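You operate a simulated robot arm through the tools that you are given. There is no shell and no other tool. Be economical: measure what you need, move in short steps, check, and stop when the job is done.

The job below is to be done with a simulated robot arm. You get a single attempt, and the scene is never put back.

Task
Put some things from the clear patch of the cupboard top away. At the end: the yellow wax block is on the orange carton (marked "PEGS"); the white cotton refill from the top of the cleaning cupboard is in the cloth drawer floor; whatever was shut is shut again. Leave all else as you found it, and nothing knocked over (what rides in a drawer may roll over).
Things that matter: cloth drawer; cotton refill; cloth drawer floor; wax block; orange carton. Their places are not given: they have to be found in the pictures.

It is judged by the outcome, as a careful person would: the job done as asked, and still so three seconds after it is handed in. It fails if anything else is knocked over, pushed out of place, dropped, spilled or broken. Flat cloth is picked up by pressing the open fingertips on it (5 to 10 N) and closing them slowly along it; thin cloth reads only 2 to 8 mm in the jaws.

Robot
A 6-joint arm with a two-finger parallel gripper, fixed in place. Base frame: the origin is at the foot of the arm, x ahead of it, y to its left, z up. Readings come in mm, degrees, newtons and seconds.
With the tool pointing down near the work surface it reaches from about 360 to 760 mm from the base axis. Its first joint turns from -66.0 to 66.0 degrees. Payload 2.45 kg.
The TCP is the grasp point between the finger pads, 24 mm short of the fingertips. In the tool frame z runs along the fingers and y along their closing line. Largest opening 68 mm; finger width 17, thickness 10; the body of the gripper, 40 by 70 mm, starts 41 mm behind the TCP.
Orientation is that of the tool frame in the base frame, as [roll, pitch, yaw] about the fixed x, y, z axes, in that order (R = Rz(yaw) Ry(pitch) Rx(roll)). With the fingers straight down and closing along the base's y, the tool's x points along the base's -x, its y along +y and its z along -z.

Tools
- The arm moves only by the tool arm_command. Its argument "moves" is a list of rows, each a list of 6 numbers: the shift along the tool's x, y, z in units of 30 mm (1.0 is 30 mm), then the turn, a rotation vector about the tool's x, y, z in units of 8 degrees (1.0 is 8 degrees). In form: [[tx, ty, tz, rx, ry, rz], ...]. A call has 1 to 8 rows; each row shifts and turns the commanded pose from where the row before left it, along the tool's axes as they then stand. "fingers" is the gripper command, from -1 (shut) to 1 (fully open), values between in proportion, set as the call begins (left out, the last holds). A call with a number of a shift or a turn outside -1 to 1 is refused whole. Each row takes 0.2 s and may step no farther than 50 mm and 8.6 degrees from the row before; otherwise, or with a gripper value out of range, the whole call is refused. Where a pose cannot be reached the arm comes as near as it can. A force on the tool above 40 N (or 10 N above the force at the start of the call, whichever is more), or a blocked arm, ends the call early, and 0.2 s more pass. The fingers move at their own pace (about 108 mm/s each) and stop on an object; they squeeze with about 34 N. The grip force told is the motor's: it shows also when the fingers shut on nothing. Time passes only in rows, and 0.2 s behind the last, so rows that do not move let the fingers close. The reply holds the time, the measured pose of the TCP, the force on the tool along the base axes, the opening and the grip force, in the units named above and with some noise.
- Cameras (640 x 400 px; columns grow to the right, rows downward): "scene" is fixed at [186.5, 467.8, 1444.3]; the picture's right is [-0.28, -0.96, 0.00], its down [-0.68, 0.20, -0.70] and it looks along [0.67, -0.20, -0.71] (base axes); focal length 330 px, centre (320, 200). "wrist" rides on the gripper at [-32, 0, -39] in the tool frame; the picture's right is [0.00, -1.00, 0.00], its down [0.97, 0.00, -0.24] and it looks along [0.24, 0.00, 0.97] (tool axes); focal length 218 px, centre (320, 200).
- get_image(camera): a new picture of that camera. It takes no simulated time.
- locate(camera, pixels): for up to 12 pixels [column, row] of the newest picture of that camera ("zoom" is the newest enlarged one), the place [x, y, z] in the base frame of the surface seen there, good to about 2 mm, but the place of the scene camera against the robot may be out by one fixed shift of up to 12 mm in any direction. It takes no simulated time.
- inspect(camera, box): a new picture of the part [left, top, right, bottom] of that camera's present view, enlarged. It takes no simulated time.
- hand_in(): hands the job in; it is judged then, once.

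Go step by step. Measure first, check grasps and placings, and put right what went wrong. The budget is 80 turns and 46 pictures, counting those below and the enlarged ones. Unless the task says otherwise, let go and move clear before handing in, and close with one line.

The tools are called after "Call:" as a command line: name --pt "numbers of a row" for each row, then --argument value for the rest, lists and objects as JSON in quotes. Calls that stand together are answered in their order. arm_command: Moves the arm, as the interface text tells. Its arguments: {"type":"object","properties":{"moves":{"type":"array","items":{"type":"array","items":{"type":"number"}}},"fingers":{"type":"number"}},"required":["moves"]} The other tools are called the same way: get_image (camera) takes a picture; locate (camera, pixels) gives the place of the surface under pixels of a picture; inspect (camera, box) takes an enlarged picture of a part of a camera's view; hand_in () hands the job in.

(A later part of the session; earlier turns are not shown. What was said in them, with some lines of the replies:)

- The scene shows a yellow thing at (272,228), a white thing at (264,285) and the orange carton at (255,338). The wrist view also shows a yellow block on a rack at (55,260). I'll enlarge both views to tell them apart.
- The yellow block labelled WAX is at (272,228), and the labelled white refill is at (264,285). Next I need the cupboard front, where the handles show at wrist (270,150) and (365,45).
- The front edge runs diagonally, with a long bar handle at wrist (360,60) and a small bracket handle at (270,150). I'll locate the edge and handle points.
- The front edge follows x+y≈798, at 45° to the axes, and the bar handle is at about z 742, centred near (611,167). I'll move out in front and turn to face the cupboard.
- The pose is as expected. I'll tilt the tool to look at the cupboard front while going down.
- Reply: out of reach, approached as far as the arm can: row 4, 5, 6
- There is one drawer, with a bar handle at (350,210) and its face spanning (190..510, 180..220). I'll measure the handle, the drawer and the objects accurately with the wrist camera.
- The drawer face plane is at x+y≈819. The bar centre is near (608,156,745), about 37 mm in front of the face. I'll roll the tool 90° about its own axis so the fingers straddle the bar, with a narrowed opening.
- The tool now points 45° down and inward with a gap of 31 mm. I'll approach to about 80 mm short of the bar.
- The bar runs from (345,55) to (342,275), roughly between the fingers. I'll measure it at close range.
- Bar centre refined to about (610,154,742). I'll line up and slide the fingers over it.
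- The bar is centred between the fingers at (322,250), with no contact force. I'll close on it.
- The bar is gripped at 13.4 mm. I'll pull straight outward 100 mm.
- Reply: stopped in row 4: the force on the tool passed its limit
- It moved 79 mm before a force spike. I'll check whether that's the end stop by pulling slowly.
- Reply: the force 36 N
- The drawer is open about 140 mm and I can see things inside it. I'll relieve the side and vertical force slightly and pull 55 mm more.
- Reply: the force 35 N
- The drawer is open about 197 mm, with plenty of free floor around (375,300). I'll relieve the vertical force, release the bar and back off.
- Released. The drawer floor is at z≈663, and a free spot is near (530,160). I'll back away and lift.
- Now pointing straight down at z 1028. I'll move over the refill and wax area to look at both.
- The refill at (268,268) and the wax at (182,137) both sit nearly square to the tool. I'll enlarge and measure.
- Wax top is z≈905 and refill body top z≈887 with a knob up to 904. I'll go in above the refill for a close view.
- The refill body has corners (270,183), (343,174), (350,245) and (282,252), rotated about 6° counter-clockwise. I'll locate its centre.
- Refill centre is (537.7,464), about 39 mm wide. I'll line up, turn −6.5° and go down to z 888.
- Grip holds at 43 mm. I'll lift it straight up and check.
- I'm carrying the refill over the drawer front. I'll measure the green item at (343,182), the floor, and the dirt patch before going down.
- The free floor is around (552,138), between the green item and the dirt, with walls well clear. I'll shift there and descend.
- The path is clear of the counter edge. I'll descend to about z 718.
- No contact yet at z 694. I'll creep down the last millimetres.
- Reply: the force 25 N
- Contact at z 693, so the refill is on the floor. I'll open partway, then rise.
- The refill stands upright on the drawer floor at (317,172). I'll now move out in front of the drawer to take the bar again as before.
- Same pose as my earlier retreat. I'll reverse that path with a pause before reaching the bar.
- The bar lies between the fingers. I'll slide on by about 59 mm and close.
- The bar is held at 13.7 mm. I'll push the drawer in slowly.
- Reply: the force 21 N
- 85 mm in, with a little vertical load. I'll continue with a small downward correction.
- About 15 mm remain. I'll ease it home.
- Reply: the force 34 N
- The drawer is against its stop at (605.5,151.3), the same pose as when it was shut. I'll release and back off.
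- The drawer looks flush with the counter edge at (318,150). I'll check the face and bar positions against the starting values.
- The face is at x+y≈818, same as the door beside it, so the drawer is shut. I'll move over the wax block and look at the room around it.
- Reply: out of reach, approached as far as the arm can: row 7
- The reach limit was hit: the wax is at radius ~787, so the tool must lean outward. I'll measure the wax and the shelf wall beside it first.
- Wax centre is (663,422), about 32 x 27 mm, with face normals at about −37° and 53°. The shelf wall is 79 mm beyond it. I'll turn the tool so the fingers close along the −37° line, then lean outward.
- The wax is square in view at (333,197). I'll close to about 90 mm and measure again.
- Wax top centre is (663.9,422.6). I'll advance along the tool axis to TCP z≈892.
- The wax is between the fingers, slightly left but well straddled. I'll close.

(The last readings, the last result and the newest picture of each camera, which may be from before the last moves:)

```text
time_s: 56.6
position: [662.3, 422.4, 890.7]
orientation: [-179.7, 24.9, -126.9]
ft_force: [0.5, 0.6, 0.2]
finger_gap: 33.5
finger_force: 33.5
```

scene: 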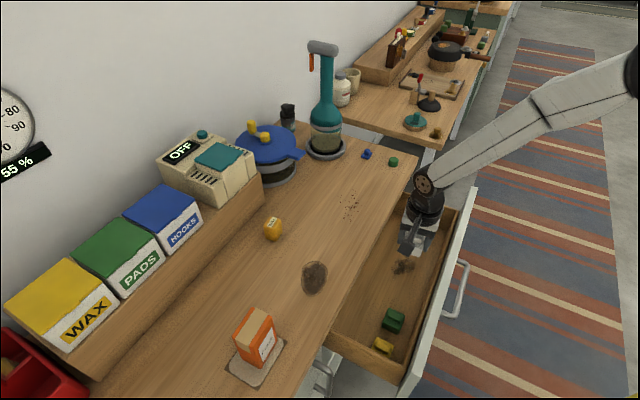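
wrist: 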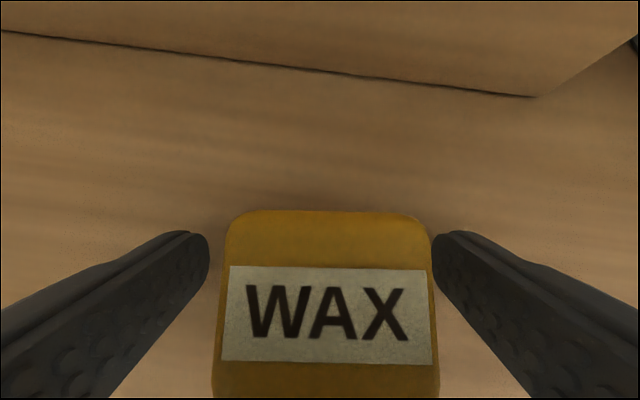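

Gripped at 33.5 mm. I'll lift straight up and move part way toward the carton.

Call:
arm_command --pt "-0.21 0 -0.45 0 0 0" --pt "-0.42 0 -0.91 0 0 0" --pt "-0.42 0 -0.91 0 0 0" --pt "-0.42 0 -0.91 0 0 0" --pt "-0.42 0 -0.91 0 0 0" --pt "-0.42 0 -0.91 0 0 0"

Call:
arm_command --pt "0.35 0.88 -0.16 0 0 0" --pt "0.35 0.88 -0.16 0 0 0" --pt "0.35 0.88 -0.16 0 0 0" --pt "0.35 0.88 -0.16 0 0 0"

Call:
get_image --camera "wrist"

Call:
inspect --camera "scene" --box '[200, 270, 320, 400]'

```text
time_s: 58.0
position: [663.7, 424.1, 1056.7]
orientation: [-179.6, 24.9, -126.9]
ft_force: [0.4, 0.1, -0.9]
finger_gap: 33.5
finger_force: 34.0
```

```text
time_s: 59.0
position: [550.5, 447.8, 1053.9]
orientation: [-179.7, 24.9, -127.0]
ft_force: [-0.4, -0.7, -0.3]
finger_gap: 33.1
finger_force: 33.5
```

```text
17 pictures are left
```

wrist: 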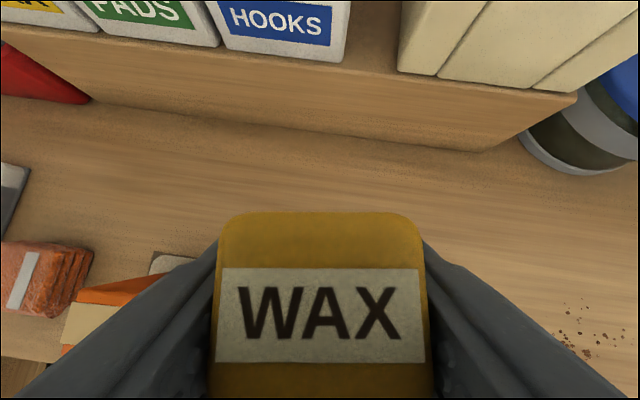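

```text
3.08 times, centred on (260, 335) of scene
```

zoom: 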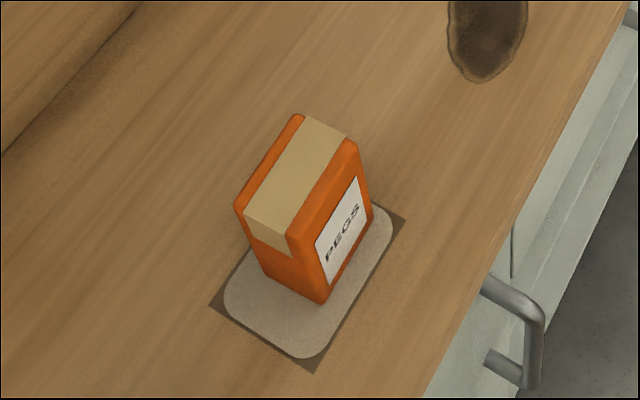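

The carton's top face has corners (297,116), (352,143), (292,240) and (240,208) in the enlarged view. I'll locate it.

Call:
locate --camera "zoom" --pixels '[[298, 119], [350, 145], [292, 235], [243, 207], [297, 178], [320, 130], [265, 220], [270, 160], [320, 190]]'

Call:
locate --camera "wrist" --pixels '[[80, 320], [100, 315], [75, 338], [80, 292], [150, 285], [85, 305], [65, 343]]'

```text
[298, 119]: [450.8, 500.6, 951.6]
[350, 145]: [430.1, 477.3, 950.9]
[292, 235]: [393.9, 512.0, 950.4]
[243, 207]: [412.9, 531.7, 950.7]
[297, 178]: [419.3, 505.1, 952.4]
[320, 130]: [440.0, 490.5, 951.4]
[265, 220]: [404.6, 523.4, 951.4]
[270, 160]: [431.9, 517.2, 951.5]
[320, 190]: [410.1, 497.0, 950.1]
```

```text
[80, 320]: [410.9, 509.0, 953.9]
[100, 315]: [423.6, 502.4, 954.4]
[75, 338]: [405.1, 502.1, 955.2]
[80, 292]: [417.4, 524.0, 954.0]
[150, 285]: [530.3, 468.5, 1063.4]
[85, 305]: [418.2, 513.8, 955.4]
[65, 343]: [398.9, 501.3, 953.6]
```

Carton top centre, corrected for the camera shift, is (422,494,954), about 31 x 50 mm. I'll bring the wax above it.

Call:
arm_command --pt "0.37 0.875 0.152 0 0 0" --pt "0.37 0.875 0.152 0 0 0" --pt "0.37 0.875 0.152 0 0 0" --pt "0.37 0.875 0.152 0 0 0" --pt "0.37 0.875 0.152 0 0 0" --pt "0 0 0 0 0 0"

Call:
inspect --camera "scene" --box '[200, 260, 320, 400]'

Call:
get_image --camera "wrist"

```text
time_s: 60.4
position: [420.1, 496.2, 1011.6]
orientation: [-179.8, 25.0, -126.9]
ft_force: [0.5, 0.1, -0.6]
finger_gap: 33.4
finger_force: 33.9
```

```text
2.86 times, centred on (260, 330) of scene
```

zoom: 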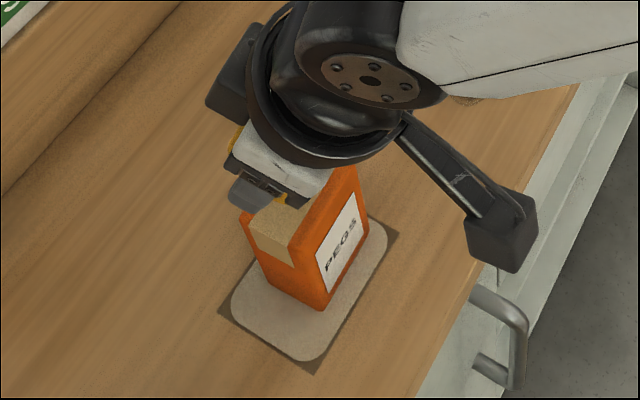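

```text
14 pictures are left
```

wrist: 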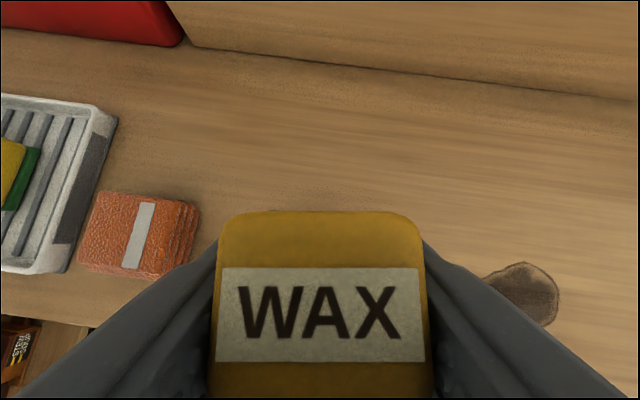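

Wax is 27 mm above the carton, roughly centred. I'll fine-adjust and lower to about 3 mm above it, then creep.

Call:
arm_command --pt "0.03 -0.07 0 0 0 0" --pt "0.11 0 0.24 0 0 0" --pt "0.11 0 0.24 0 0 0" --pt "0.1 0 0.2 0 0 0" --pt "0 0 0 0 0 0"

Call:
arm_command --pt "0.014 0 0.03 0 0 0" --pt "0.014 0 0.03 0 0 0" --pt "0 0 0 0 0 0"

```text
time_s: 61.6
position: [423.0, 494.4, 986.7]
orientation: [-179.7, 24.8, -126.9]
ft_force: [-0.6, -0.3, 0.2]
finger_gap: 33.4
finger_force: 34.3
```

```text
time_s: 62.4
position: [422.7, 493.6, 986.3]
orientation: [-179.6, 24.9, -126.8]
ft_force: [0.6, 0.4, -0.4]
finger_gap: 33.2
finger_force: 34.1
```

Call:
arm_command --pt "0.012 0 0.026 0 0 0" --pt "0.012 0 0.026 0 0 0" --pt "0 0 0 0 0 0"

Call:
inspect --camera "scene" --box '[215, 270, 305, 360]'

```text
time_s: 63.2
position: [422.7, 495.0, 984.5]
orientation: [-179.7, 25.0, -126.8]
ft_force: [1.4, -3.2, 11.4]
finger_gap: 33.4
finger_force: 33.6
```

```text
4.44 times, centred on (260, 315) of scene
```

zoom: 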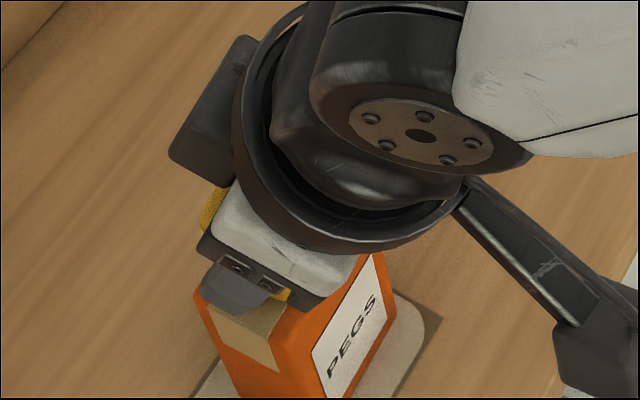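

Contact is 11 N at z 984.5, exactly the expected height. I'll open moderately and check before retreating.

Call:
arm_command --pt "0 0 0 0 0 0" --pt "0 0 0 0 0 0" --pt "0 0 0 0 0 0" --fingers 0.5

Call:
get_image --camera "wrist"

```text
time_s: 64.0
position: [422.0, 493.7, 984.2]
orientation: [-179.7, 24.9, -126.8]
ft_force: [0.7, 0.9, -0.2]
finger_gap: 50.9
finger_force: 0.0
```

```text
12 pictures are left
```

wrist: 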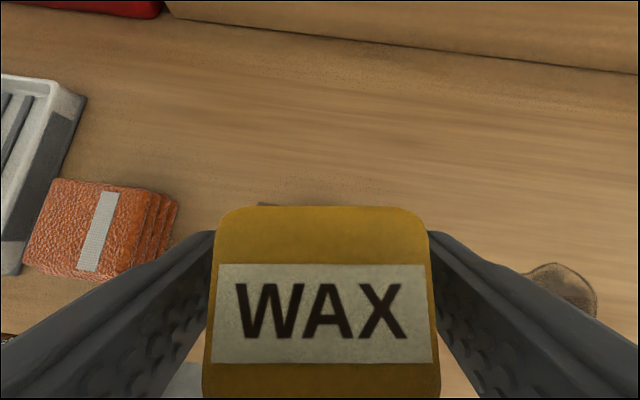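

The wax stays put and the fingers are clear on both sides. I'll retreat along the tool axis.

Call:
arm_command --pt "0 0 -0.4 0 0 0" --pt "0 0 -0.7 0 0 0" --pt "0 0 -1 0 0 0" --pt "0 0 -1 0 0 0" --pt "0 0 -1 0 0 0" --pt "0 0 -1 0 0 0" --pt "0 0 -1 0 0 0"

Call:
arm_command --pt "0.9 -0.5 0 0 0 0" --pt "0.9 -0.5 0 0 0 0" --pt "0.9 -0.5 -0.4 0 0 0" --pt "0.9 -0.5 -0.4 0 0 0" --pt "0.9 -0.5 -0.4 0 0 0"

Call:
get_image --camera "scene"

Call:
get_image --camera "wrist"

```text
time_s: 65.6
position: [376.6, 432.3, 1151.7]
orientation: [-179.7, 24.7, -126.9]
ft_force: [0.3, -0.5, -0.8]
finger_gap: 50.9
finger_force: 0.1
```

```text
time_s: 66.8
position: [353.5, 277.7, 1125.7]
orientation: [-179.7, 24.9, -126.9]
ft_force: [-0.2, -1.1, 0.5]
finger_gap: 51.0
finger_force: 0.1
```

```text
11 pictures are left
```

scene: 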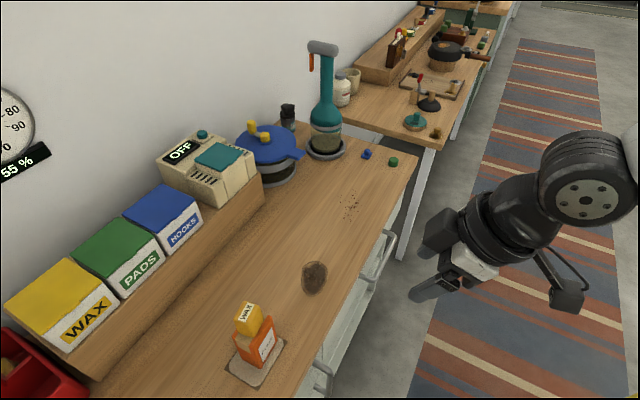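

```text
10 pictures are left
```

wrist: 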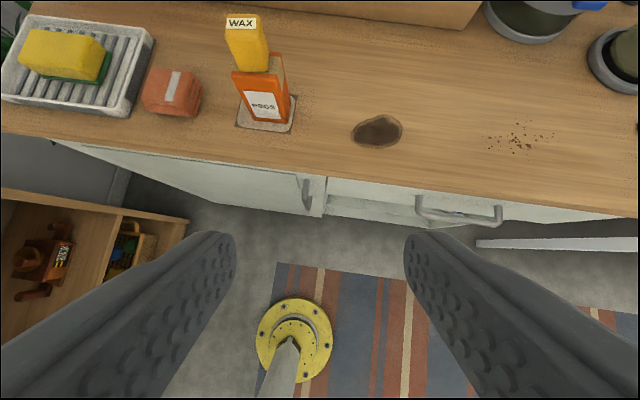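

The wax stands on the PEGS carton at (248,320), the drawer is shut, the counter is otherwise as it was, and the arm is clear. I'm handing in.

Call:
hand_in

```text
The job is handed in.
```

The yellow wax block is on the PEGS carton, the cotton refill is on the cloth drawer floor, the drawer is shut again, and the last pictures show nothing knocked over.
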